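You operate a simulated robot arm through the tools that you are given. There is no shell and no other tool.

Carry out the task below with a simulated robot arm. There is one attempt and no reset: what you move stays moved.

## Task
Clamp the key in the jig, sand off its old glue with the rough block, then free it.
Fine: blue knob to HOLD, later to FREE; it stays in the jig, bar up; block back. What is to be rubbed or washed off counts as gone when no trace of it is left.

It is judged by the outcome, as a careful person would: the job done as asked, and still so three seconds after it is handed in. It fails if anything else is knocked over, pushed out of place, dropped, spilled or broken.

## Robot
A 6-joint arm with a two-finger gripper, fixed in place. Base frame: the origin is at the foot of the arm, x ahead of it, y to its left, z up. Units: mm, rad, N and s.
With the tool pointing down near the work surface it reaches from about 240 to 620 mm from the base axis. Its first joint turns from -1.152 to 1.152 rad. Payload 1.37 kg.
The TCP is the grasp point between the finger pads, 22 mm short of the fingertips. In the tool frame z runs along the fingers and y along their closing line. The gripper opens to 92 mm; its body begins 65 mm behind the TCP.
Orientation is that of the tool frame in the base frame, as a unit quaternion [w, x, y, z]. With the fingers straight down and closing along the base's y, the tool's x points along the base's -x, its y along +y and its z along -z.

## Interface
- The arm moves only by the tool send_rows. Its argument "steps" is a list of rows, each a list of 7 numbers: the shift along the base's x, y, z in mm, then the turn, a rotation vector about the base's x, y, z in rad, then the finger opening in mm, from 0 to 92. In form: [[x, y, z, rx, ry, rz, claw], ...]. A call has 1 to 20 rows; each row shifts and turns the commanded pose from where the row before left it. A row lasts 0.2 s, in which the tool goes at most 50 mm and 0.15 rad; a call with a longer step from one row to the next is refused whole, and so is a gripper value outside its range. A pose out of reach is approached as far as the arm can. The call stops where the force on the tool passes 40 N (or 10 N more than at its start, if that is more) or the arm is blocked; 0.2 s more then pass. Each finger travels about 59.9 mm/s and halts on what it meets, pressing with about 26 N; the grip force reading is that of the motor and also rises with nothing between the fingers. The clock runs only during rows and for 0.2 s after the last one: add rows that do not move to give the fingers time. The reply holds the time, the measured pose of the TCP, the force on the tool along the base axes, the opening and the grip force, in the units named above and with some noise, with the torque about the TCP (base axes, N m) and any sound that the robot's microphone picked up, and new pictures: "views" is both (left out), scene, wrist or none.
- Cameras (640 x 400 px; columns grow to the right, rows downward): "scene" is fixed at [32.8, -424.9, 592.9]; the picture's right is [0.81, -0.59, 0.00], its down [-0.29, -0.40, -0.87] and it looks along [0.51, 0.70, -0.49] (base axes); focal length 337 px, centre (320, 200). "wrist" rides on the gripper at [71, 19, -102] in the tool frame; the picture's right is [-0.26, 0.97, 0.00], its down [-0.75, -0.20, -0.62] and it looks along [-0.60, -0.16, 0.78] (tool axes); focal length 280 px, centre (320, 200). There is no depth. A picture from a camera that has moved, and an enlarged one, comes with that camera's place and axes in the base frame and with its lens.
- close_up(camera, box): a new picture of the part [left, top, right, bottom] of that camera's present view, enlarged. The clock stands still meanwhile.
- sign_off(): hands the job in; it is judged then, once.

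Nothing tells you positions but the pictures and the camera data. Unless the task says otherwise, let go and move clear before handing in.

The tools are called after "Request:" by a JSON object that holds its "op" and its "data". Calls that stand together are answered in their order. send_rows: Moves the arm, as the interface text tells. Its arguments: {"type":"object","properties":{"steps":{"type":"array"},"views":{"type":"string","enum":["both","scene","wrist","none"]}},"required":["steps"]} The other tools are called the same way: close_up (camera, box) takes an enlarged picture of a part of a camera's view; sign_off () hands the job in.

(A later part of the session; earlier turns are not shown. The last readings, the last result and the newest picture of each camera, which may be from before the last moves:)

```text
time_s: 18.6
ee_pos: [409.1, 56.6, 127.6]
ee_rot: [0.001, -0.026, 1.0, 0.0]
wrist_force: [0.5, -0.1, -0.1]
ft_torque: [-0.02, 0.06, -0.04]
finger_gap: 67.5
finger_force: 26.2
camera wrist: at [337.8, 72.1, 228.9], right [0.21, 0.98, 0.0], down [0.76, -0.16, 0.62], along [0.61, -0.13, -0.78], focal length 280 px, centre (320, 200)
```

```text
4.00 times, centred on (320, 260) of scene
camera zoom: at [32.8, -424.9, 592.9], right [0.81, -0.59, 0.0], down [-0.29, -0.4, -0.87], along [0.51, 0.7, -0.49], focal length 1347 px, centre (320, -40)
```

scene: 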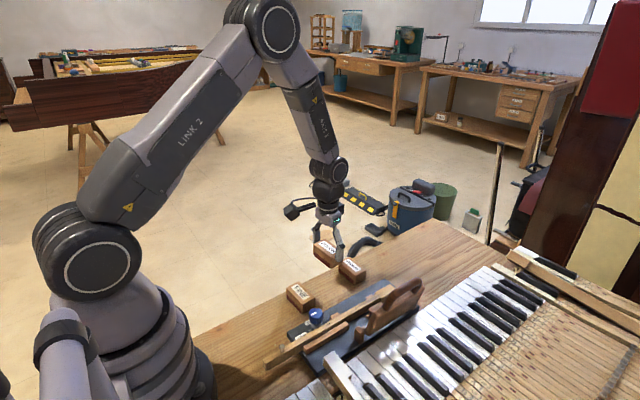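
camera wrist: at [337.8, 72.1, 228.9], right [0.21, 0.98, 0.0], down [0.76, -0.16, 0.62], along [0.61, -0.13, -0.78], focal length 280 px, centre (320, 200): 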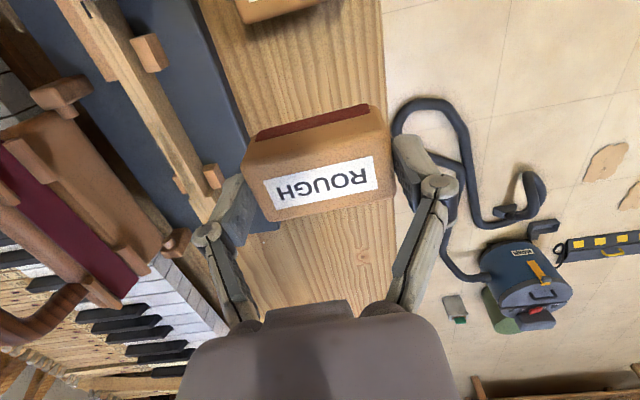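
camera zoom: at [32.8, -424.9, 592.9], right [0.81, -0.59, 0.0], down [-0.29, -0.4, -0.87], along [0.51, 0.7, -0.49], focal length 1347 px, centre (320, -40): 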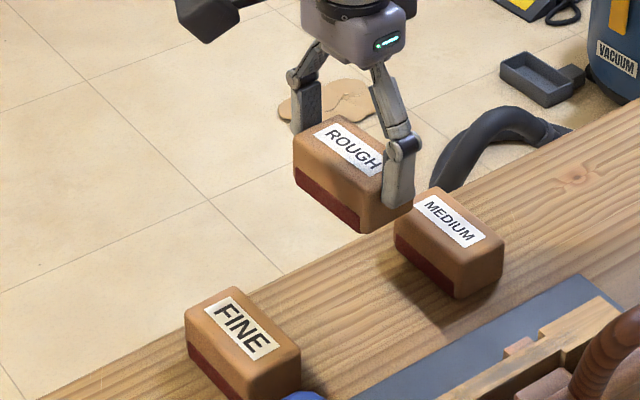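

The block is firmly held. I'll turn it so its length runs along the key, while still clear above its spot.

Request:
{"op": "send_rows", "data": {"steps": [[0, 0, 0, 0, 0, -0.1251, 50], [0, 0, 0, 0, 0, -0.1251, 50], [0, 0, 0, 0, 0, -0.1251, 50], [0, 0, 0, 0, 0, -0.1251, 50], [0, 0, 0, 0, 0, -0.1251, 50], [0, 0, 0, 0, 0, -0.1251, 50], [0, 0, 0, 0, 0, -0.1251, 50], [0, 0, 0, 0, 0, -0.1251, 50], [0, 0, 0, 0, 0, -0.1251, 50], [0, 0, 0, 0, 0, -0.1251, 50], [0, 0, 0, 0, 0, -0.1251, 50], [0, 0, 0, 0, 0, -0.1251, 50], [0, 0, 0, 0, 0, -0.1251, 50], [0, 0, 0, 0, 0, 0, 50]], "views": "wrist"}}

Request:
{"op": "close_up", "data": {"camera": "scene", "box": [260, 210, 420, 330]}}

```text
time_s: 21.6
ee_pos: [410.0, 56.4, 126.7]
ee_rot: [0.0, 0.709, 0.705, 0.0]
wrist_force: [-0.3, -0.6, 0.2]
ft_torque: [0.0, 0.02, 0.0]
finger_gap: 67.1
finger_force: 25.7
camera wrist: at [429.3, 127.3, 229.0], right [0.96, -0.27, 0.0], down [-0.21, -0.75, 0.62], along [-0.17, -0.6, -0.78], focal length 280 px, centre (320, 200)
```

wrist: 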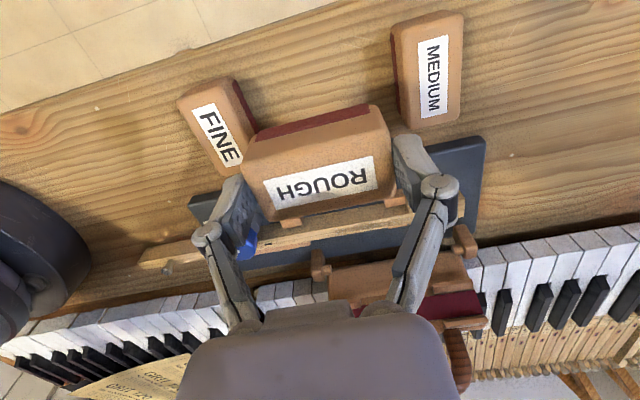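

```text
3.33 times, centred on (340, 270) of scene
camera zoom: at [32.8, -424.9, 592.9], right [0.81, -0.59, 0.0], down [-0.29, -0.4, -0.87], along [0.51, 0.7, -0.49], focal length 1122 px, centre (253, -33)
```

zoom: 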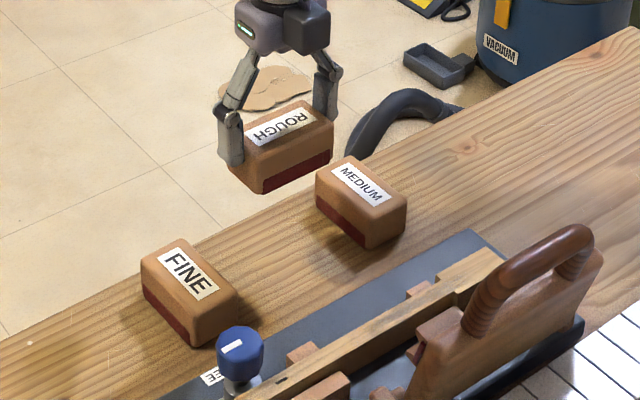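

The abrasive wraps under the block on both long sides, so the bottom is the sanding face. Now I'll carry it over the glued part of the key.

Request:
{"op": "send_rows", "data": {"steps": [[5.85, -29.1, 0, 0, 0, 0, 50], [5.85, -29.1, 0, 0, 0, 0, 50], [5.85, -29.1, 0, 0, 0, 0, 50], [5.85, -29.2, 0, 0, 0, 0, 50], [0, 0, 0, 0, 0, 0, 50]], "views": "both"}}

Request:
{"op": "close_up", "data": {"camera": "scene", "box": [300, 220, 440, 340]}}

Request:
{"op": "close_up", "data": {"camera": "wrist", "box": [180, 60, 460, 260]}}

```text
time_s: 22.8
ee_pos: [434.3, -61.2, 127.1]
ee_rot: [0.0, 0.708, 0.706, 0.001]
wrist_force: [-0.3, -0.2, 0.0]
ft_torque: [-0.04, 0.0, -0.01]
finger_gap: 67.3
finger_force: 26.1
camera wrist: at [453.4, 10.3, 228.9], right [0.96, -0.26, 0.0], down [-0.21, -0.75, 0.62], along [-0.17, -0.6, -0.78], focal length 280 px, centre (320, 200)
```

scene: 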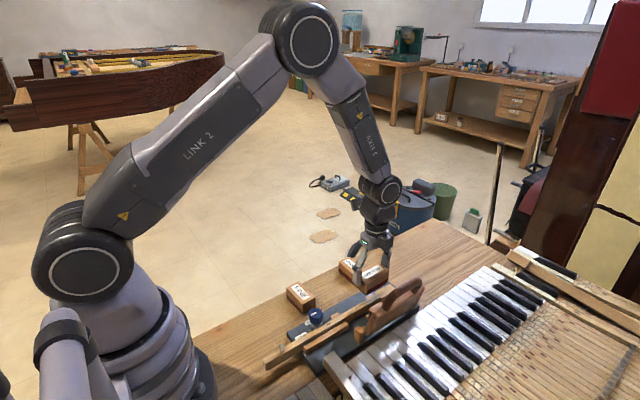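
wrist: 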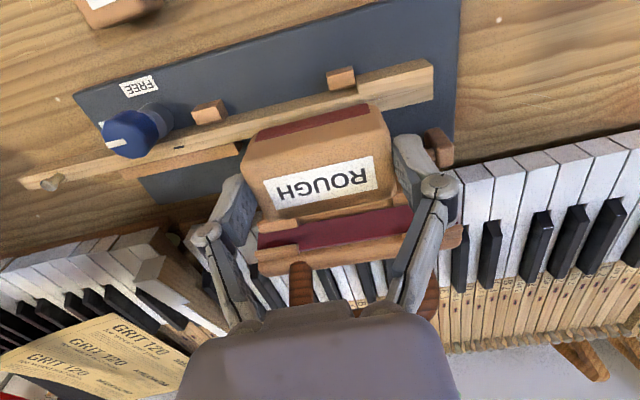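

```text
3.33 times, centred on (370, 280) of scene
camera zoom: at [32.8, -424.9, 592.9], right [0.81, -0.59, 0.0], down [-0.29, -0.4, -0.87], along [0.51, 0.7, -0.49], focal length 1122 px, centre (153, -67)
```

zoom: 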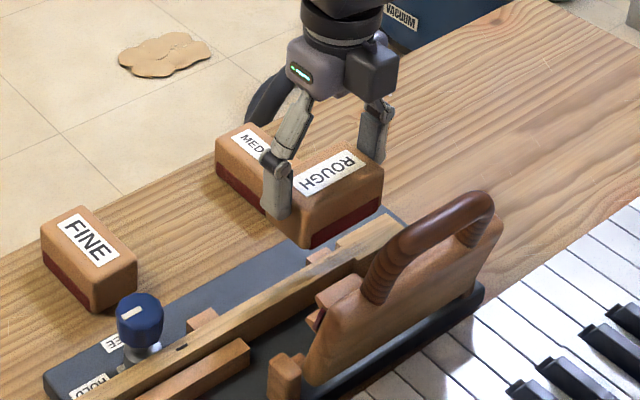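

```text
2.00 times, centred on (320, 160) of wrist
camera zoom: at [453.4, 10.3, 228.9], right [0.96, -0.26, 0.0], down [-0.21, -0.75, 0.62], along [-0.17, -0.6, -0.78], focal length 561 px, centre (320, 280)
```

zoom: 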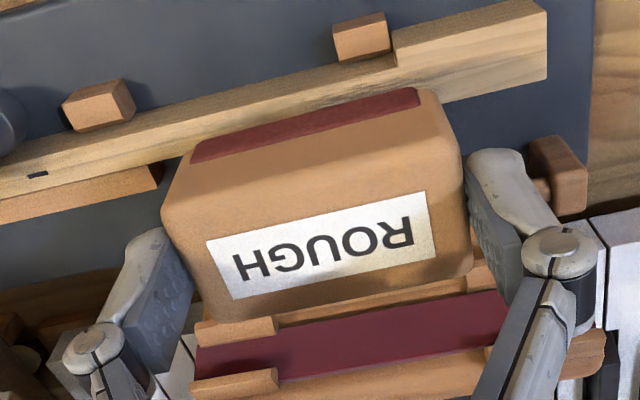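

Everything is clear of the bar (its nearest parts are around y ≤ -110). I'll lower to about 10 mm above the expected contact and check.

Request:
{"op": "send_rows", "data": {"steps": [[0, 0, -20, 0, 0, 0, 50], [0, 0, -15, 0, 0, 0, 50], [0, 0, -8, 0, 0, 0, 50], [0, 0, 0, 0, 0, 0, 50]], "views": "wrist"}}

Request:
{"op": "close_up", "data": {"camera": "scene", "box": [320, 250, 420, 330]}}

Request:
{"op": "close_up", "data": {"camera": "wrist", "box": [180, 60, 460, 260]}}

```text
time_s: 23.8
ee_pos: [433.7, -60.3, 85.1]
ee_rot: [0.0, 0.709, 0.706, 0.0]
wrist_force: [0.2, 0.0, 0.1]
ft_torque: [0.01, -0.03, 0.03]
finger_gap: 67.2
finger_force: 26.4
camera wrist: at [452.8, 10.7, 185.6], right [0.96, -0.26, 0.0], down [-0.21, -0.75, 0.62], along [-0.17, -0.6, -0.78], focal length 280 px, centre (320, 200)
```

wrist: 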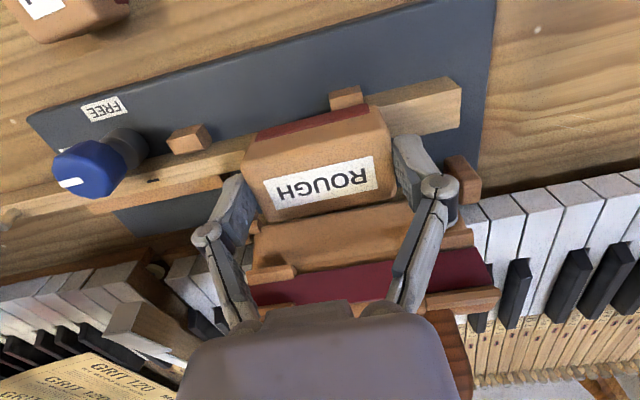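

```text
5.00 times, centred on (370, 290) of scene
camera zoom: at [32.8, -424.9, 592.9], right [0.81, -0.59, 0.0], down [-0.29, -0.4, -0.87], along [0.51, 0.7, -0.49], focal length 1684 px, centre (70, -250)
```

zoom: 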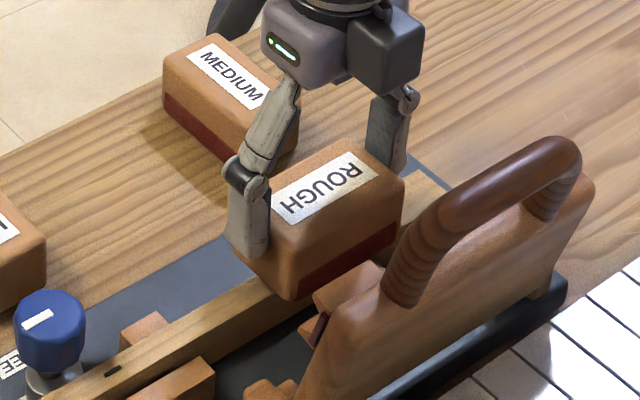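

```text
2.00 times, centred on (320, 160) of wrist
camera zoom: at [452.8, 10.7, 185.6], right [0.96, -0.26, 0.0], down [-0.21, -0.75, 0.62], along [-0.17, -0.6, -0.78], focal length 561 px, centre (320, 280)
```

zoom: 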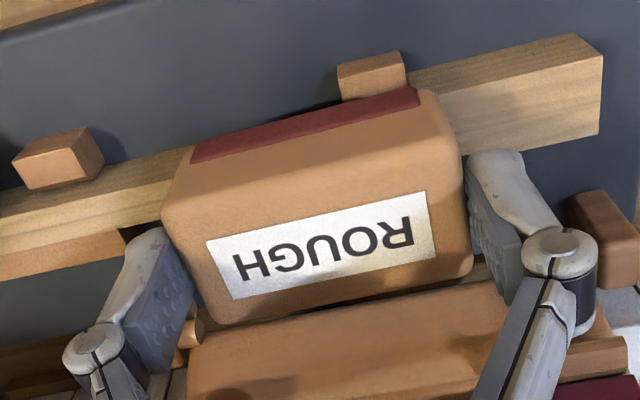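

Request:
{"op": "send_rows", "data": {"steps": [[0, 0, -3, 0, 0, 0, 50], [0, 0, -2, 0, 0, 0, 50], [0, 0, -1, 0, 0, 0, 50], [0, 0, -1, 0, 0, 0, 50], [0, 0, 0, 0, 0, 0, 50]], "views": "none"}}

```text
time_s: 25.0
ee_pos: [433.5, -60.0, 77.8]
ee_rot: [0.001, 0.708, 0.706, 0.0]
wrist_force: [-2.8, 0.7, 9.9]
ft_torque: [0.07, 0.06, 0.0]
finger_gap: 67.2
finger_force: 25.9
```

Request:
{"op": "close_up", "data": {"camera": "scene", "box": [340, 265, 410, 320]}}

Request:
{"op": "close_up", "data": {"camera": "wrist", "box": [220, 70, 400, 190]}}

```text
7.27 times, centred on (375, 292) of scene
camera zoom: at [32.7, -424.8, 592.9], right [0.81, -0.59, 0.0], down [-0.29, -0.4, -0.87], along [0.52, 0.7, -0.49], focal length 2449 px, centre (-80, -473)
```

zoom: 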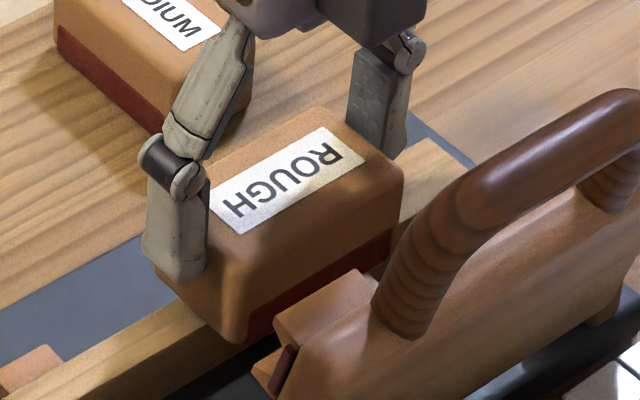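

```text
3.33 times, centred on (310, 130) of wrist
camera zoom: at [452.6, 11.1, 179.3], right [0.96, -0.26, 0.0], down [-0.21, -0.75, 0.62], along [-0.17, -0.6, -0.78], focal length 935 px, centre (353, 433)
```

zoom: 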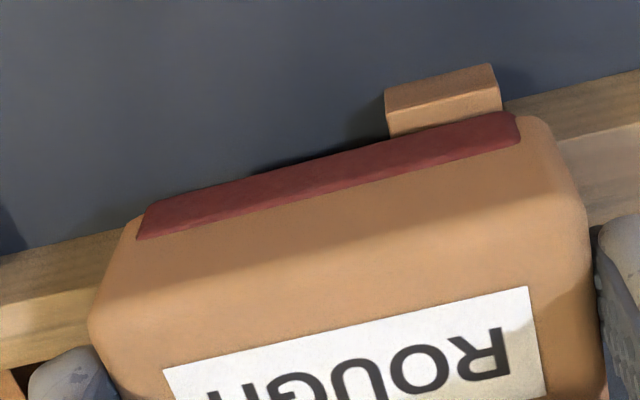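

The block's abrasive bottom rests on the key with about 10 N. I'll begin gentle strokes along the key and see how it responds.

Request:
{"op": "send_rows", "data": {"steps": [[6, 0, 0, 0, 0, 0, 50], [8, 0, 0, 0, 0, 0, 50], [8, 0, 0, 0, 0, 0, 50], [-8, 0, 0, 0, 0, 0, 50], [-8, 0, 0, 0, 0, 0, 50], [-8, 0, 0, 0, 0, 0, 50], [-8, 0, 0, 0, 0, 0, 50], [-8, 0, 0, 0, 0, 0, 50], [-8, 0, 0, 0, 0, 0, 50], [0, 0, 0, 0, 0, 0, 50]], "views": "wrist"}}

Request:
{"op": "close_up", "data": {"camera": "scene", "box": [340, 265, 410, 320]}}

Request:
{"op": "close_up", "data": {"camera": "scene", "box": [250, 240, 450, 400]}}

```text
time_s: 27.2
ee_pos: [405.8, -59.6, 77.6]
ee_rot: [0.0, 0.709, 0.706, -0.001]
wrist_force: [4.1, 0.5, 10.4]
ft_torque: [0.01, -0.13, 0.04]
finger_gap: 67.1
finger_force: 26.3
camera wrist: at [426.2, 10.9, 179.1], right [0.96, -0.26, 0.0], down [-0.21, -0.75, 0.62], along [-0.17, -0.6, -0.78], focal length 280 px, centre (320, 200)
```

wrist: 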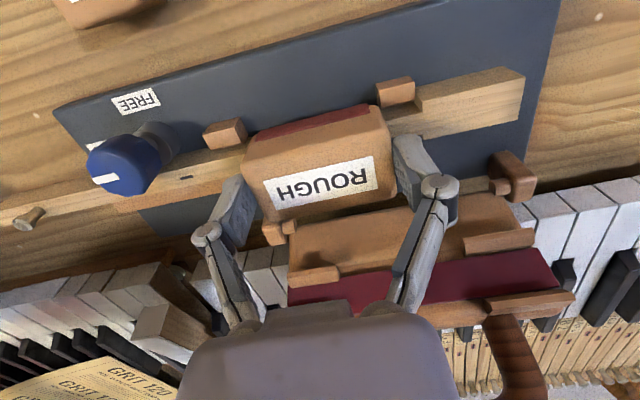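

```text
7.27 times, centred on (375, 292) of scene
camera zoom: at [32.7, -424.8, 592.9], right [0.81, -0.59, 0.0], down [-0.29, -0.4, -0.87], along [0.52, 0.7, -0.49], focal length 2449 px, centre (-80, -473)
```

zoom: 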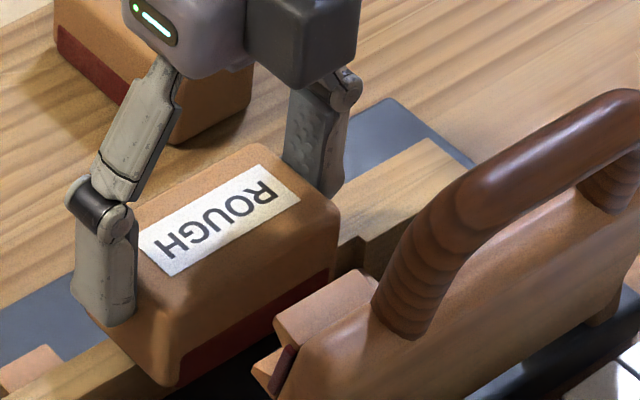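

```text
2.50 times, centred on (350, 320) of scene
camera zoom: at [32.7, -424.8, 592.9], right [0.81, -0.59, 0.0], down [-0.29, -0.4, -0.87], along [0.52, 0.7, -0.49], focal length 842 px, centre (245, -100)
```

zoom: 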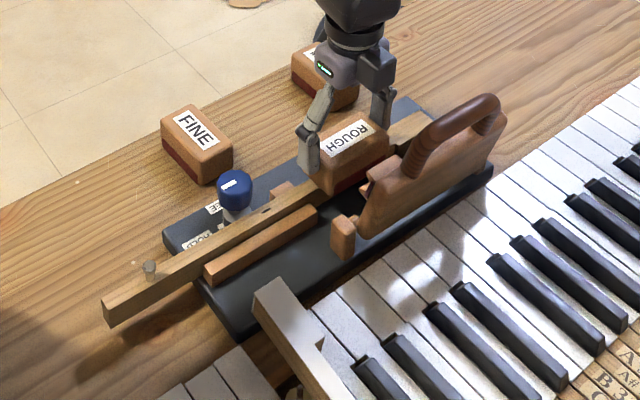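

The jig and key hold steady with friction around 4 N. I'll do more full-length strokes with slightly more pressure.

Request:
{"op": "send_rows", "data": {"steps": [[9, 0, -0.2, 0, 0, 0, 50], [9, 0, 0, 0, 0, 0, 50], [9, 0, 0, 0, 0, 0, 50], [9, 0, 0, 0, 0, 0, 50], [9, 0, 0, 0, 0, 0, 50], [9, 0, 0, 0, 0, 0, 50], [-9, 0, 0, 0, 0, 0, 50], [-9, 0, 0, 0, 0, 0, 50], [-9, 0, 0, 0, 0, 0, 50], [-9, 0, 0, 0, 0, 0, 50], [-9, 0, 0, 0, 0, 0, 50], [-9, 0, 0, 0, 0, 0, 50], [9, 0, 0, 0, 0, 0, 50], [9, 0, 0, 0, 0, 0, 50], [9, 0, 0, 0, 0, 0, 50], [9, 0, 0, 0, 0, 0, 50], [9, 0, 0, 0, 0, 0, 50], [9, 0, 0, 0, 0, 0, 50], [0, 0, 0, 0, 0, 0, 50]], "views": "wrist"}}

Request:
{"op": "close_up", "data": {"camera": "wrist", "box": [140, 60, 340, 200]}}

Request:
{"op": "close_up", "data": {"camera": "scene", "box": [340, 265, 410, 320]}}

```text
time_s: 31.2
ee_pos: [460.1, -58.7, 77.5]
ee_rot: [0.0, 0.709, 0.705, 0.0]
wrist_force: [-1.8, -1.1, 6.3]
ft_torque: [-0.05, 0.29, 0.01]
finger_gap: 67.4
finger_force: 25.6
camera wrist: at [481.1, 11.1, 178.6], right [0.96, -0.26, 0.0], down [-0.21, -0.75, 0.62], along [-0.17, -0.6, -0.78], focal length 280 px, centre (320, 200)
```

wrist: 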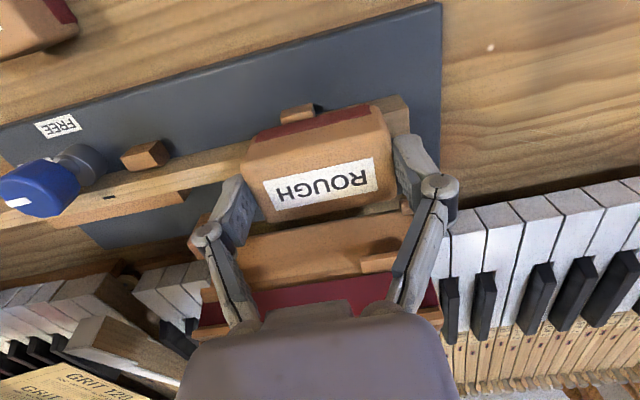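

```text
2.86 times, centred on (240, 130) of wrist
camera zoom: at [481.1, 11.1, 178.6], right [0.96, -0.26, 0.0], down [-0.21, -0.75, 0.62], along [-0.17, -0.6, -0.78], focal length 801 px, centre (549, 400)
```

zoom: 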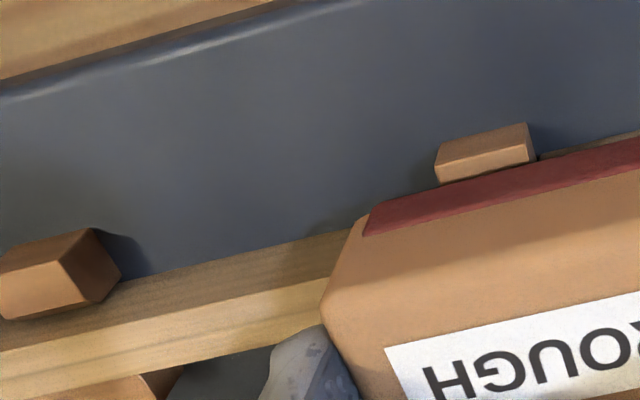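

```text
7.27 times, centred on (375, 292) of scene
camera zoom: at [32.8, -424.9, 592.9], right [0.81, -0.59, 0.0], down [-0.29, -0.4, -0.87], along [0.51, 0.7, -0.49], focal length 2449 px, centre (-80, -473)
```

zoom: 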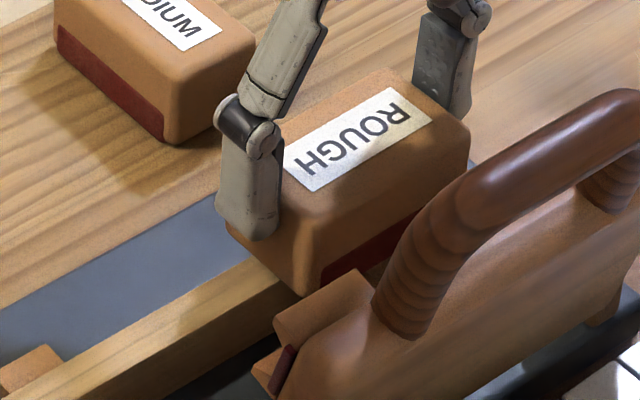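

The torque suggests the block tips on its near edge at that end. I'll lift and shift aside to inspect the key surface.

Request:
{"op": "send_rows", "data": {"steps": [[0, 0, 10, 0, 0, 0, 50], [0, 0, 25, 0, 0, 0, 50], [35, 0, 15, 0, 0, 0, 50], [40, 0, 0, 0, 0, 0, 50], [0, 0, 0, 0, 0, 0, 50]], "views": "both"}}

Request:
{"op": "close_up", "data": {"camera": "wrist", "box": [60, 40, 300, 200]}}

Request:
{"op": "close_up", "data": {"camera": "scene", "box": [355, 275, 415, 320]}}

```text
time_s: 32.4
ee_pos: [535.9, -60.6, 125.6]
ee_rot: [0.0, 0.708, 0.706, 0.0]
wrist_force: [0.3, 0.3, -1.2]
ft_torque: [0.01, -0.01, -0.01]
finger_gap: 67.0
finger_force: 25.9
camera wrist: at [555.0, 10.2, 228.0], right [0.96, -0.26, 0.0], down [-0.21, -0.75, 0.63], along [-0.17, -0.6, -0.78], focal length 280 px, centre (320, 200)
```

scene: 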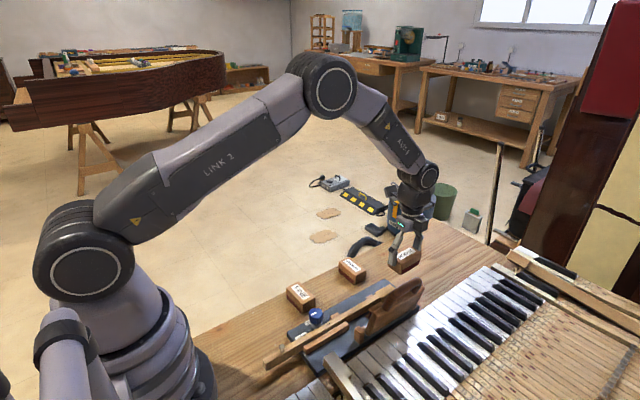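
wrist: 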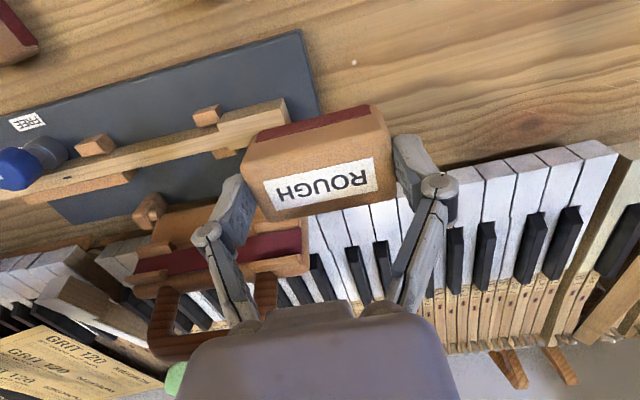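

```text
2.50 times, centred on (180, 120) of wrist
camera zoom: at [555.0, 10.2, 228.0], right [0.96, -0.26, 0.0], down [-0.21, -0.75, 0.63], along [-0.17, -0.6, -0.78], focal length 701 px, centre (670, 400)
```

zoom: 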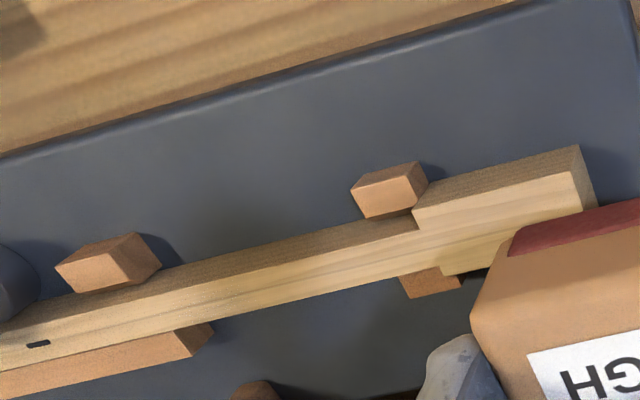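

```text
8.89 times, centred on (385, 298) of scene
camera zoom: at [32.8, -424.9, 592.9], right [0.81, -0.59, 0.0], down [-0.29, -0.4, -0.87], along [0.51, 0.7, -0.49], focal length 2993 px, centre (-258, -667)
```

zoom: 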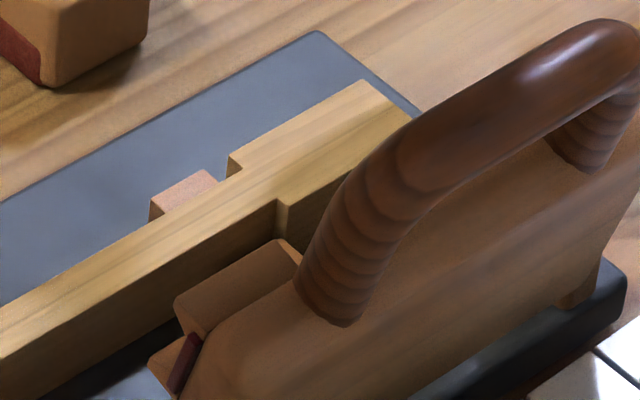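

The dark smear looks gone. I'll zoom in tightly to check for any remaining trace.

Request:
{"op": "close_up", "data": {"camera": "wrist", "box": [120, 90, 220, 170]}}

Request:
{"op": "close_up", "data": {"camera": "wrist", "box": [200, 80, 300, 160]}}

Request:
{"op": "close_up", "data": {"camera": "scene", "box": [355, 280, 405, 315]}}

Request:
{"op": "close_up", "data": {"camera": "scene", "box": [320, 290, 380, 330]}}

```text
5.00 times, centred on (170, 130) of wrist
camera zoom: at [555.0, 10.2, 228.0], right [0.96, -0.26, 0.0], down [-0.21, -0.75, 0.63], along [-0.17, -0.6, -0.78], focal length 1402 px, centre (1070, 550)
```

zoom: 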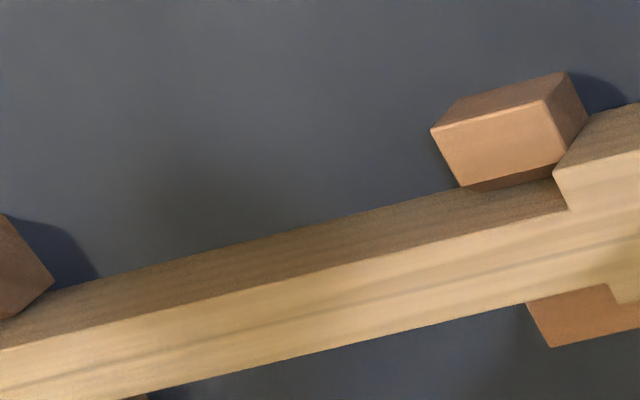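

```text
5.00 times, centred on (250, 120) of wrist
camera zoom: at [555.0, 10.2, 228.0], right [0.96, -0.26, 0.0], down [-0.21, -0.75, 0.63], along [-0.17, -0.6, -0.78], focal length 1402 px, centre (670, 600)
```

zoom: 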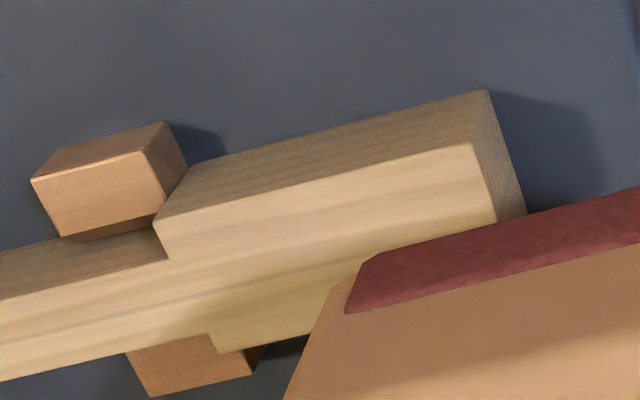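

```text
11.43 times, centred on (380, 298) of scene
camera zoom: at [32.8, -424.9, 592.9], right [0.81, -0.59, 0.0], down [-0.29, -0.4, -0.87], along [0.51, 0.7, -0.49], focal length 3848 px, centre (-366, -914)
```

zoom: 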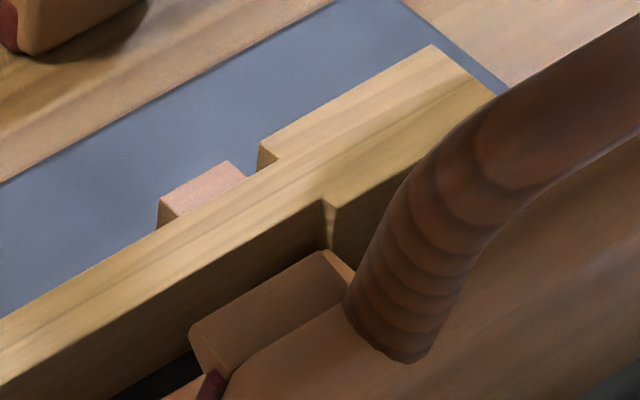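

```text
10.00 times, centred on (350, 310) of scene
camera zoom: at [32.8, -424.9, 592.9], right [0.81, -0.59, 0.0], down [-0.29, -0.4, -0.87], along [0.51, 0.7, -0.49], focal length 3367 px, centre (20, -900)
```

zoom: 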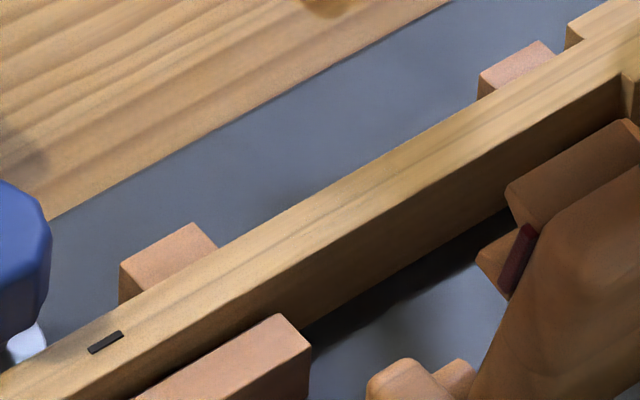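

It looks clean, but a yellowish tint near the notch could be a shadow. I'll look again with the block moved to the other side.

Request:
{"op": "send_rows", "data": {"steps": [[-45, 0, 0, 0, 0, 0, 50], [-45, 0, 0, 0, 0, 0, 50], [-45, 0, 0, 0, 0, 0, 50], [-45, 0, 0, 0, 0, 0, 50], [0, 0, 0, 0, 0, 0, 50]], "views": "wrist"}}

Request:
{"op": "close_up", "data": {"camera": "wrist", "box": [370, 40, 530, 150]}}

Request:
{"op": "close_up", "data": {"camera": "scene", "box": [355, 280, 405, 315]}}

```text
time_s: 33.6
ee_pos: [354.9, -58.9, 125.9]
ee_rot: [0.0, 0.708, 0.707, 0.0]
wrist_force: [-0.3, 0.3, -0.3]
ft_torque: [0.01, -0.01, 0.01]
finger_gap: 67.0
finger_force: 25.7
camera wrist: at [375.3, 11.9, 227.7], right [0.96, -0.26, 0.0], down [-0.21, -0.75, 0.62], along [-0.17, -0.6, -0.78], focal length 280 px, centre (320, 200)
```

wrist: 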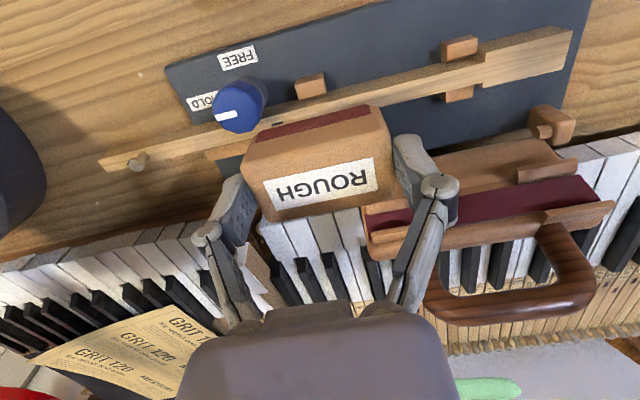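

```text
3.64 times, centred on (450, 95) of wrist
camera zoom: at [375.3, 11.9, 227.7], right [0.96, -0.26, 0.0], down [-0.21, -0.75, 0.62], along [-0.17, -0.6, -0.78], focal length 1020 px, centre (-153, 582)
```

zoom: 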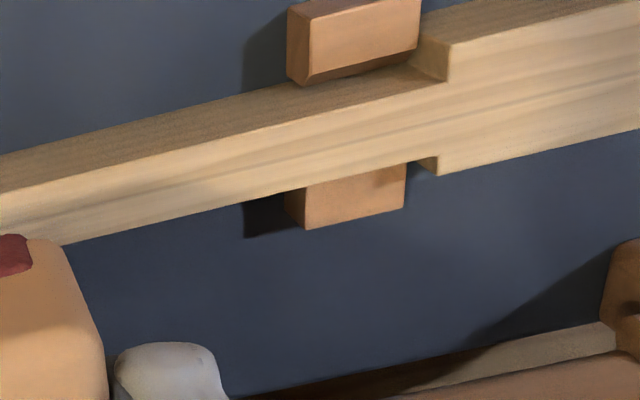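

```text
11.43 times, centred on (380, 298) of scene
camera zoom: at [32.8, -424.9, 592.9], right [0.81, -0.59, 0.0], down [-0.29, -0.4, -0.87], along [0.51, 0.7, -0.49], focal length 3848 px, centre (-366, -914)
```

zoom: 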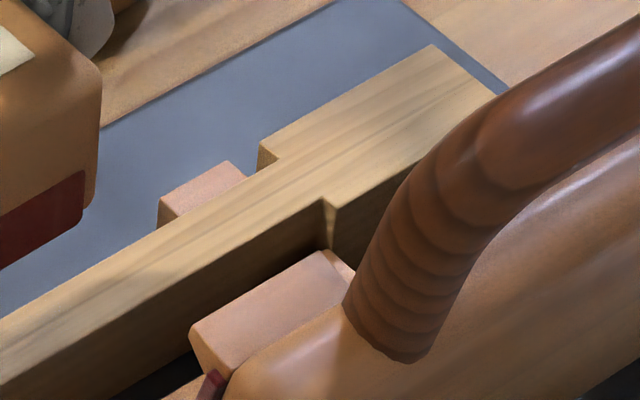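

The key looks evenly clean. For safety I'll make one more light full pass to be sure no trace remains.

Request:
{"op": "send_rows", "data": {"steps": [[28.5, 0, -10, 0, 0, 0, 50], [28.5, 0, -10, 0, 0, 0, 50], [0, 0, -20, 0, 0, 0, 50], [0, 0, -6, 0, 0, 0, 50], [0, 0, -3, 0, 0, 0, 50], [0, 0, -1.2, 0, 0, 0, 50], [8, 0, 0, 0, 0, 0, 50], [8, 0, 0, 0, 0, 0, 50], [8, 0, 0, 0, 0, 0, 50], [8, 0, -0.2, 0, 0, 0, 50], [8, 0, -0.2, 0, 0, 0, 50], [8, 0, 0, 0, 0, 0, 50], [-8, 0, 0, 0, 0, 0, 50], [-8, 0, 0.2, 0, 0, 0, 50], [-8, 0, 0.2, 0, 0, 0, 50], [-8, 0, 0, 0, 0, 0, 50], [-8, 0, 0, 0, 0, 0, 50], [-8, 0, 0, 0, 0, 0, 50], [-6, 0, 0, 0, 0, 0, 50], [0, 0, 0, 0, 0, 0, 50]], "views": "none"}}

```text
time_s: 37.8
ee_pos: [406.1, -59.9, 76.0]
ee_rot: [0.0, 0.708, 0.706, 0.0]
wrist_force: [2.1, 0.7, 6.2]
ft_torque: [0.0, -0.02, 0.0]
finger_gap: 67.3
finger_force: 25.9
```

The extra pass is done. Now I'll lift the block, bring it back over its home spot and turn it back.

Request:
{"op": "send_rows", "data": {"steps": [[0, 0, 10, 0, 0, 0, 50], [0, 0, 20, 0, 0, 0, 50], [0, 0, 20.4, 0, 0, 0, 50], [0.65, 29.1, 0, 0, 0, 0, 50], [0.65, 29.1, 0, 0, 0, 0, 50], [0.65, 29.1, 0, 0, 0, 0, 50], [0.65, 29.2, 0, 0, 0, 0, 50], [0, 0, 0, 0, 0, 0.1251, 50], [0, 0, 0, 0, 0, 0.1251, 50], [0, 0, 0, 0, 0, 0.1251, 50], [0, 0, 0, 0, 0, 0.1251, 50], [0, 0, 0, 0, 0, 0.1251, 50], [0, 0, 0, 0, 0, 0.1251, 50], [0, 0, 0, 0, 0, 0.1251, 50], [0, 0, 0, 0, 0, 0.1251, 50], [0, 0, 0, 0, 0, 0.1251, 50], [0, 0, 0, 0, 0, 0.1251, 50], [0, 0, 0, 0, 0, 0.1251, 50], [0, 0, 0, 0, 0, 0.1251, 50], [0, 0, 0, 0, 0, 0.1251, 50]], "views": "both"}}

Request:
{"op": "close_up", "data": {"camera": "scene", "box": [355, 280, 405, 315]}}

Request:
{"op": "close_up", "data": {"camera": "scene", "box": [250, 240, 450, 400]}}

```text
time_s: 42.0
ee_pos: [410.2, 57.7, 127.1]
ee_rot: [0.0, -0.027, 1.0, 0.0]
wrist_force: [-0.6, 0.9, 0.3]
ft_torque: [0.01, -0.06, 0.02]
finger_gap: 67.1
finger_force: 25.6
camera wrist: at [337.8, 72.0, 229.0], right [0.21, 0.98, 0.0], down [0.76, -0.16, 0.62], along [0.61, -0.13, -0.78], focal length 280 px, centre (320, 200)
```

scene: 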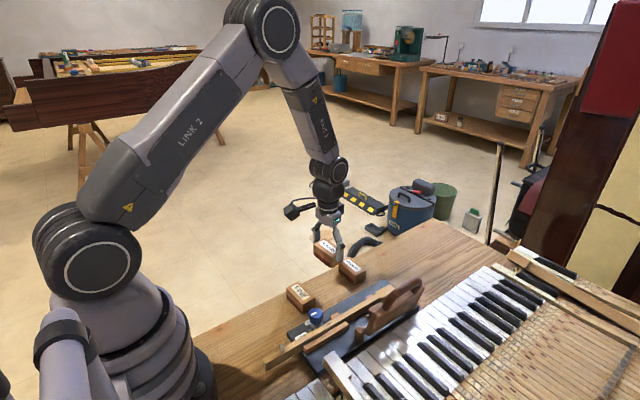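
wrist: 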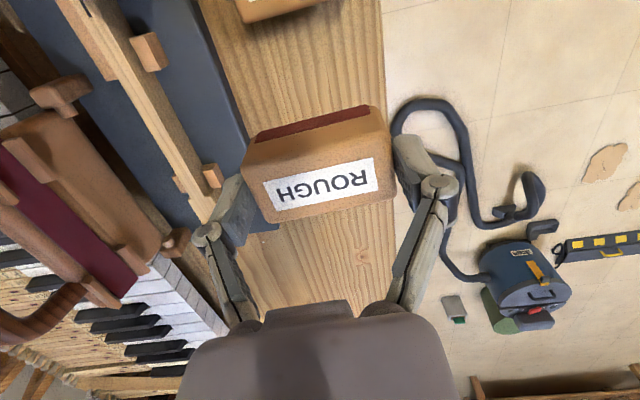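

```text
11.43 times, centred on (380, 298) of scene
camera zoom: at [32.8, -424.9, 592.9], right [0.81, -0.59, 0.0], down [-0.29, -0.4, -0.87], along [0.51, 0.7, -0.49], focal length 3848 px, centre (-366, -914)
```

zoom: 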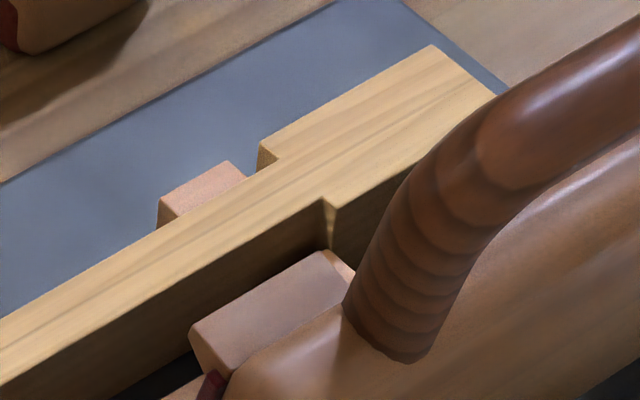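

```text
2.50 times, centred on (350, 320) of scene
camera zoom: at [32.8, -424.9, 592.9], right [0.81, -0.59, 0.0], down [-0.29, -0.4, -0.87], along [0.51, 0.7, -0.49], focal length 842 px, centre (245, -100)
```

zoom: 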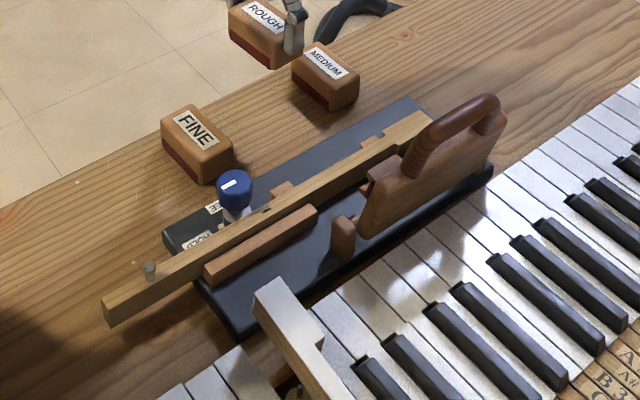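

The key is clean and the jig undisturbed. I'll lower ROUGH back onto its spot.

Request:
{"op": "send_rows", "data": {"steps": [[0, 0, -30, 0, 0, 0, 50], [0, 0, -30, 0, 0, 0, 50], [0, 0, -20, 0, 0, 0, 50], [0, 0, -6, 0, 0, 0, 50], [0, 0, -2, 0, 0, 0, 50], [0, 0, -1, 0, 0, 0, 50], [0, 0, 0, 0, 0, 0, 50]], "views": "wrist"}}

Request:
{"op": "close_up", "data": {"camera": "scene", "box": [280, 230, 380, 310]}}

```text
time_s: 43.6
ee_pos: [409.4, 56.3, 38.0]
ee_rot: [0.0, -0.027, 1.0, 0.0]
wrist_force: [0.4, -0.3, -0.7]
ft_torque: [0.05, -0.01, -0.01]
finger_gap: 66.8
finger_force: 25.9
camera wrist: at [337.9, 72.4, 139.8], right [0.21, 0.98, 0.0], down [0.76, -0.16, 0.63], along [0.61, -0.13, -0.78], focal length 280 px, centre (320, 200)
```

wrist: 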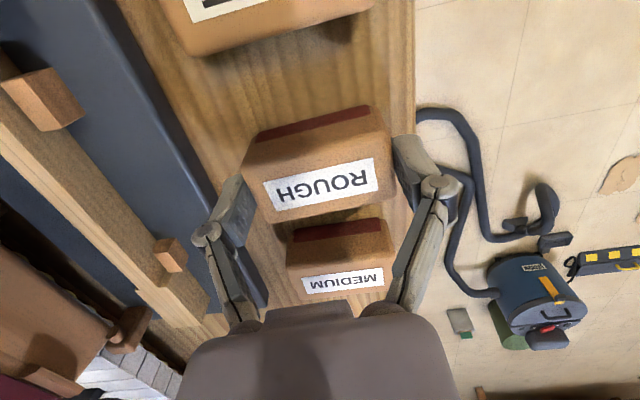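

```text
5.00 times, centred on (330, 270) of scene
camera zoom: at [32.8, -424.9, 592.9], right [0.81, -0.59, 0.0], down [-0.29, -0.4, -0.87], along [0.51, 0.7, -0.49], focal length 1684 px, centre (270, -150)
```

zoom: 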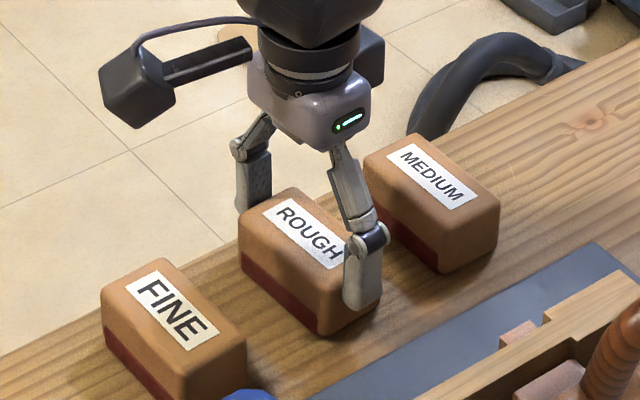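

Request:
{"op": "send_rows", "data": {"steps": [[0, 0, -0.5, 0, 0, 0, 50], [0, 0, -0.5, 0, 0, 0, 50], [0, 0, 0, 0, 0, 0, 50]], "views": "none"}}

```text
time_s: 44.4
ee_pos: [409.6, 56.6, 37.0]
ee_rot: [0.0, -0.026, 1.0, 0.0]
wrist_force: [-0.1, 0.2, -0.1]
ft_torque: [0.03, 0.01, -0.05]
finger_gap: 67.1
finger_force: 25.4
```

Request:
{"op": "send_rows", "data": {"steps": [[0, 0, -0.4, 0, 0, 0, 50], [0, 0, -0.4, 0, 0, 0, 50], [0, 0, 0, 0, 0, 0, 50]], "views": "none"}}

```text
time_s: 45.2
ee_pos: [410.8, 57.3, 36.3]
ee_rot: [0.0, -0.027, 1.0, 0.0]
wrist_force: [-3.1, -0.9, 8.6]
ft_torque: [-0.07, 0.0, 0.0]
finger_gap: 67.3
finger_force: 26.0
```

The block has touched down (about 9 N). I'll release it with a slow opening and rise clear.

Request:
{"op": "send_rows", "data": {"steps": [[0, 0, 0.3, 0, 0, 0, 62], [0, 0, 0, 0, 0, 0, 76], [0, 0, 0, 0, 0, 0, 90], [0, 0, 0, 0, 0, 0, 92], [0, 0, 20, 0, 0, 0, 92], [0, 0, 40, 0, 0, 0, 92], [0, 0, 40, 0, 0, 0, 92], [0, 0, 0, 0, 0, 0, 92]], "views": "both"}}

Request:
{"op": "close_up", "data": {"camera": "scene", "box": [280, 230, 380, 310]}}

Request:
{"op": "close_up", "data": {"camera": "scene", "box": [270, 270, 370, 350]}}

```text
time_s: 47.0
ee_pos: [408.1, 57.6, 138.6]
ee_rot: [0.0, -0.026, 1.0, -0.001]
wrist_force: [-0.4, 0.7, -0.9]
ft_torque: [0.03, 0.02, -0.01]
finger_gap: 92.1
finger_force: 0.0
camera wrist: at [337.2, 72.6, 240.0], right [0.21, 0.98, 0.0], down [0.76, -0.16, 0.62], along [0.61, -0.13, -0.78], focal length 280 px, centre (320, 200)
```

scene: 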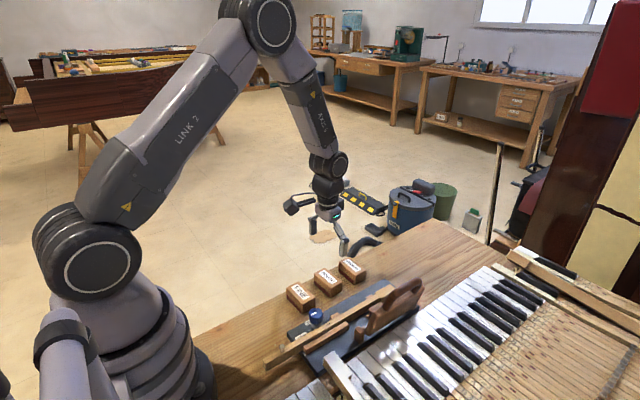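
wrist: 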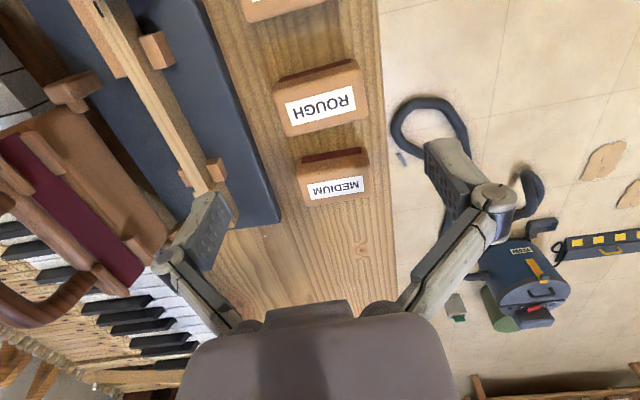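

```text
5.00 times, centred on (330, 270) of scene
camera zoom: at [32.8, -424.9, 592.9], right [0.81, -0.59, 0.0], down [-0.29, -0.4, -0.87], along [0.51, 0.7, -0.49], focal length 1684 px, centre (270, -150)
```

zoom: 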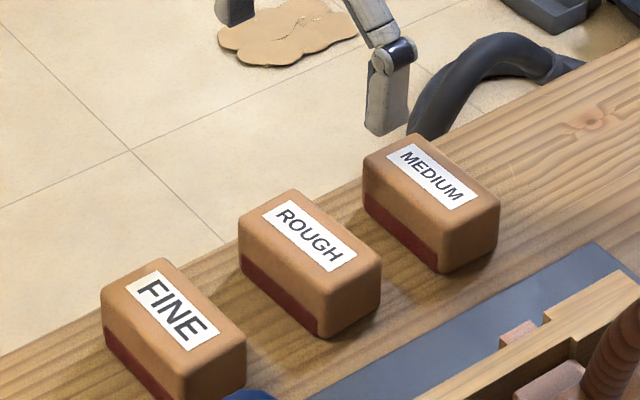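

```text
5.00 times, centred on (320, 310) of scene
camera zoom: at [32.8, -424.9, 592.9], right [0.81, -0.59, 0.0], down [-0.29, -0.4, -0.87], along [0.51, 0.7, -0.49], focal length 1684 px, centre (320, -350)
```

zoom: 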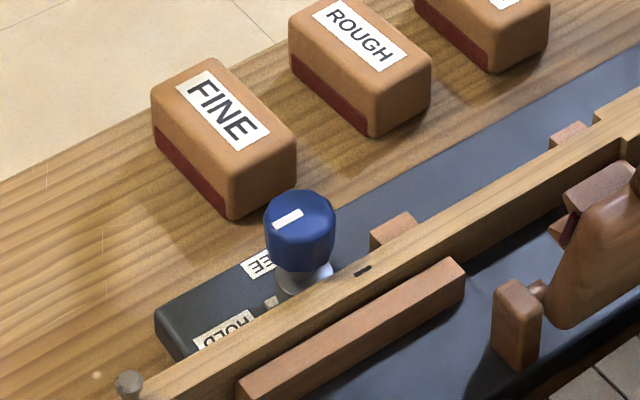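

ROUGH is back at its place. Now I'll return to the knob to turn it to FREE.

Request:
{"op": "send_rows", "data": {"steps": [[-20.2, -18.8, -1.4, 0, 0, -0.0185, 80], [-20.2, -18.8, -1.4, 0, 0, -0.0185, 70], [-20.2, -18.8, -1.4, 0, 0, -0.018, 60], [-20.2, -18.8, -1.4, 0, 0, 0, 60], [-20.2, -18.8, -1.4, 0, 0, 0, 60], [0, 0, 0, 0, 0, 0, 60]], "views": "wrist"}}

Request:
{"op": "close_up", "data": {"camera": "wrist", "box": [220, 50, 420, 200]}}

```text
time_s: 48.4
ee_pos: [308.0, -36.4, 130.2]
ee_rot: [0.0, 0.001, 1.0, 0.0]
wrist_force: [-0.1, 0.4, -0.6]
ft_torque: [-0.01, -0.01, -0.01]
finger_gap: 59.9
finger_force: 0.0
camera wrist: at [236.7, -17.9, 232.1], right [0.26, 0.96, 0.0], down [0.75, -0.21, 0.63], along [0.6, -0.16, -0.78], focal length 280 px, centre (320, 200)
```

wrist: 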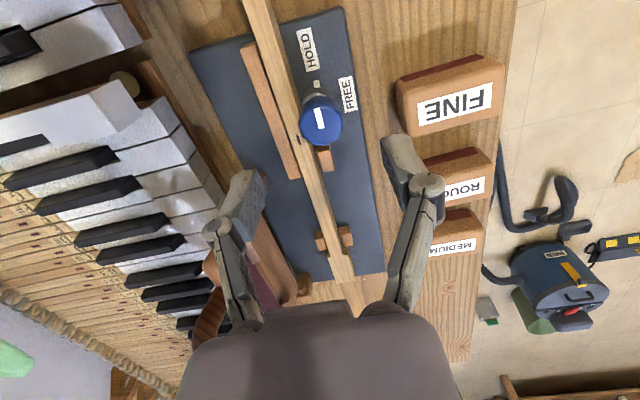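

```text
2.67 times, centred on (320, 125) of wrist
camera zoom: at [236.7, -17.9, 232.1], right [0.26, 0.96, 0.0], down [0.75, -0.21, 0.63], along [0.6, -0.16, -0.78], focal length 748 px, centre (320, 400)
```

zoom: 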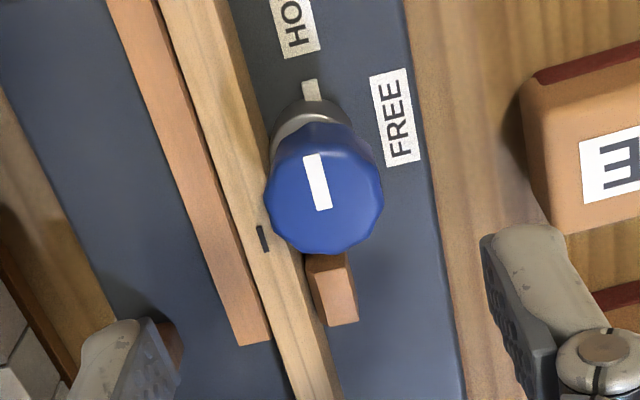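

The pointer is at HOLD and the knob top is at about (307, -36). I'll descend around it as before and re-check centring.

Request:
{"op": "send_rows", "data": {"steps": [[-0.5, 0.7, -20, 0, 0, 0, 60], [0, 0, -20, 0, 0, 0, 60], [0, 0, -17, 0, 0, 0, 60], [0, 0, 0, 0, 0, 0, 60]], "views": "wrist"}}

Request:
{"op": "close_up", "data": {"camera": "wrist", "box": [220, 80, 420, 220]}}

Request:
{"op": "close_up", "data": {"camera": "scene", "box": [270, 270, 370, 350]}}

```text
time_s: 49.4
ee_pos: [308.3, -37.1, 72.7]
ee_rot: [0.0, 0.002, 1.0, 0.0]
wrist_force: [-0.5, -0.5, 0.0]
ft_torque: [0.02, -0.03, -0.01]
finger_gap: 59.7
finger_force: 0.0
camera wrist: at [237.5, -17.2, 174.1], right [0.26, 0.96, 0.0], down [0.75, -0.21, 0.62], along [0.6, -0.16, -0.78], focal length 280 px, centre (320, 200)
```

wrist: 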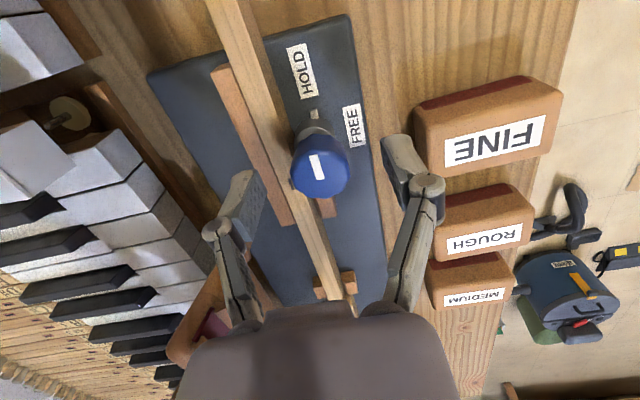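

```text
2.86 times, centred on (320, 150) of wrist
camera zoom: at [237.5, -17.2, 174.1], right [0.26, 0.96, 0.0], down [0.75, -0.21, 0.62], along [0.6, -0.16, -0.78], focal length 801 px, centre (320, 343)
```

zoom: 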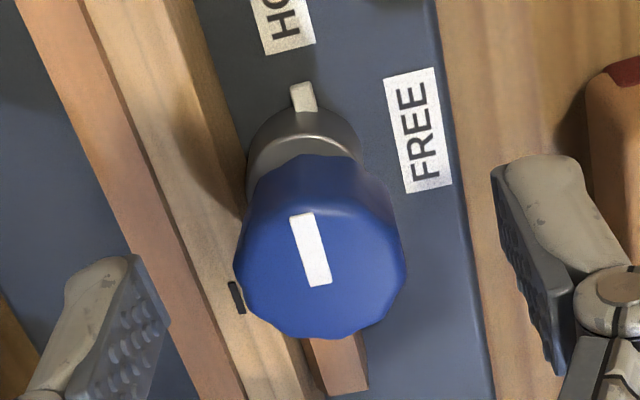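

```text
5.00 times, centred on (320, 310) of scene
camera zoom: at [32.8, -424.9, 592.9], right [0.81, -0.59, 0.0], down [-0.29, -0.4, -0.87], along [0.51, 0.7, -0.49], focal length 1684 px, centre (320, -350)
```

zoom: 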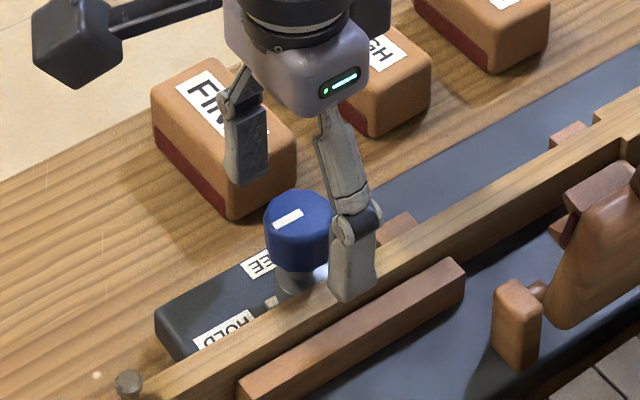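

The knob has shifted a little with the jig (about 2 mm). I'll nudge to centre and close on it while watching the side force.

Request:
{"op": "send_rows", "data": {"steps": [[-1.4, -0.6, 0, 0, 0, 0, 60], [0, 0, 0, 0, 0, 0, 45], [0, 0, 0, 0, 0, 0, 34], [0, 0, 0, 0, 0, 0, 29], [0, 0, 0, 0, 0, 0, 29]], "views": "wrist"}}

Request:
{"op": "close_up", "data": {"camera": "wrist", "box": [220, 80, 420, 220]}}

```text
time_s: 50.6
ee_pos: [307.1, -37.3, 72.6]
ee_rot: [-0.001, 0.001, 1.0, 0.0]
wrist_force: [-0.1, 0.0, -0.5]
ft_torque: [0.01, 0.0, 0.01]
finger_gap: 28.9
finger_force: 0.0
camera wrist: at [236.2, -17.6, 174.2], right [0.26, 0.96, 0.0], down [0.75, -0.21, 0.62], along [0.6, -0.16, -0.78], focal length 280 px, centre (320, 200)
```

wrist: 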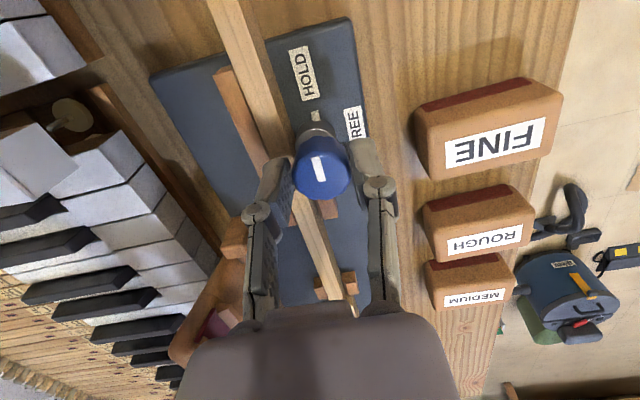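

```text
2.86 times, centred on (320, 150) of wrist
camera zoom: at [236.2, -17.6, 174.2], right [0.26, 0.96, 0.0], down [0.75, -0.21, 0.62], along [0.6, -0.16, -0.78], focal length 801 px, centre (320, 343)
```

zoom: 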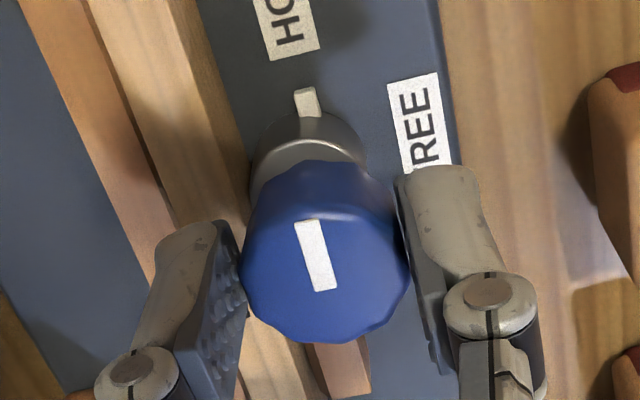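

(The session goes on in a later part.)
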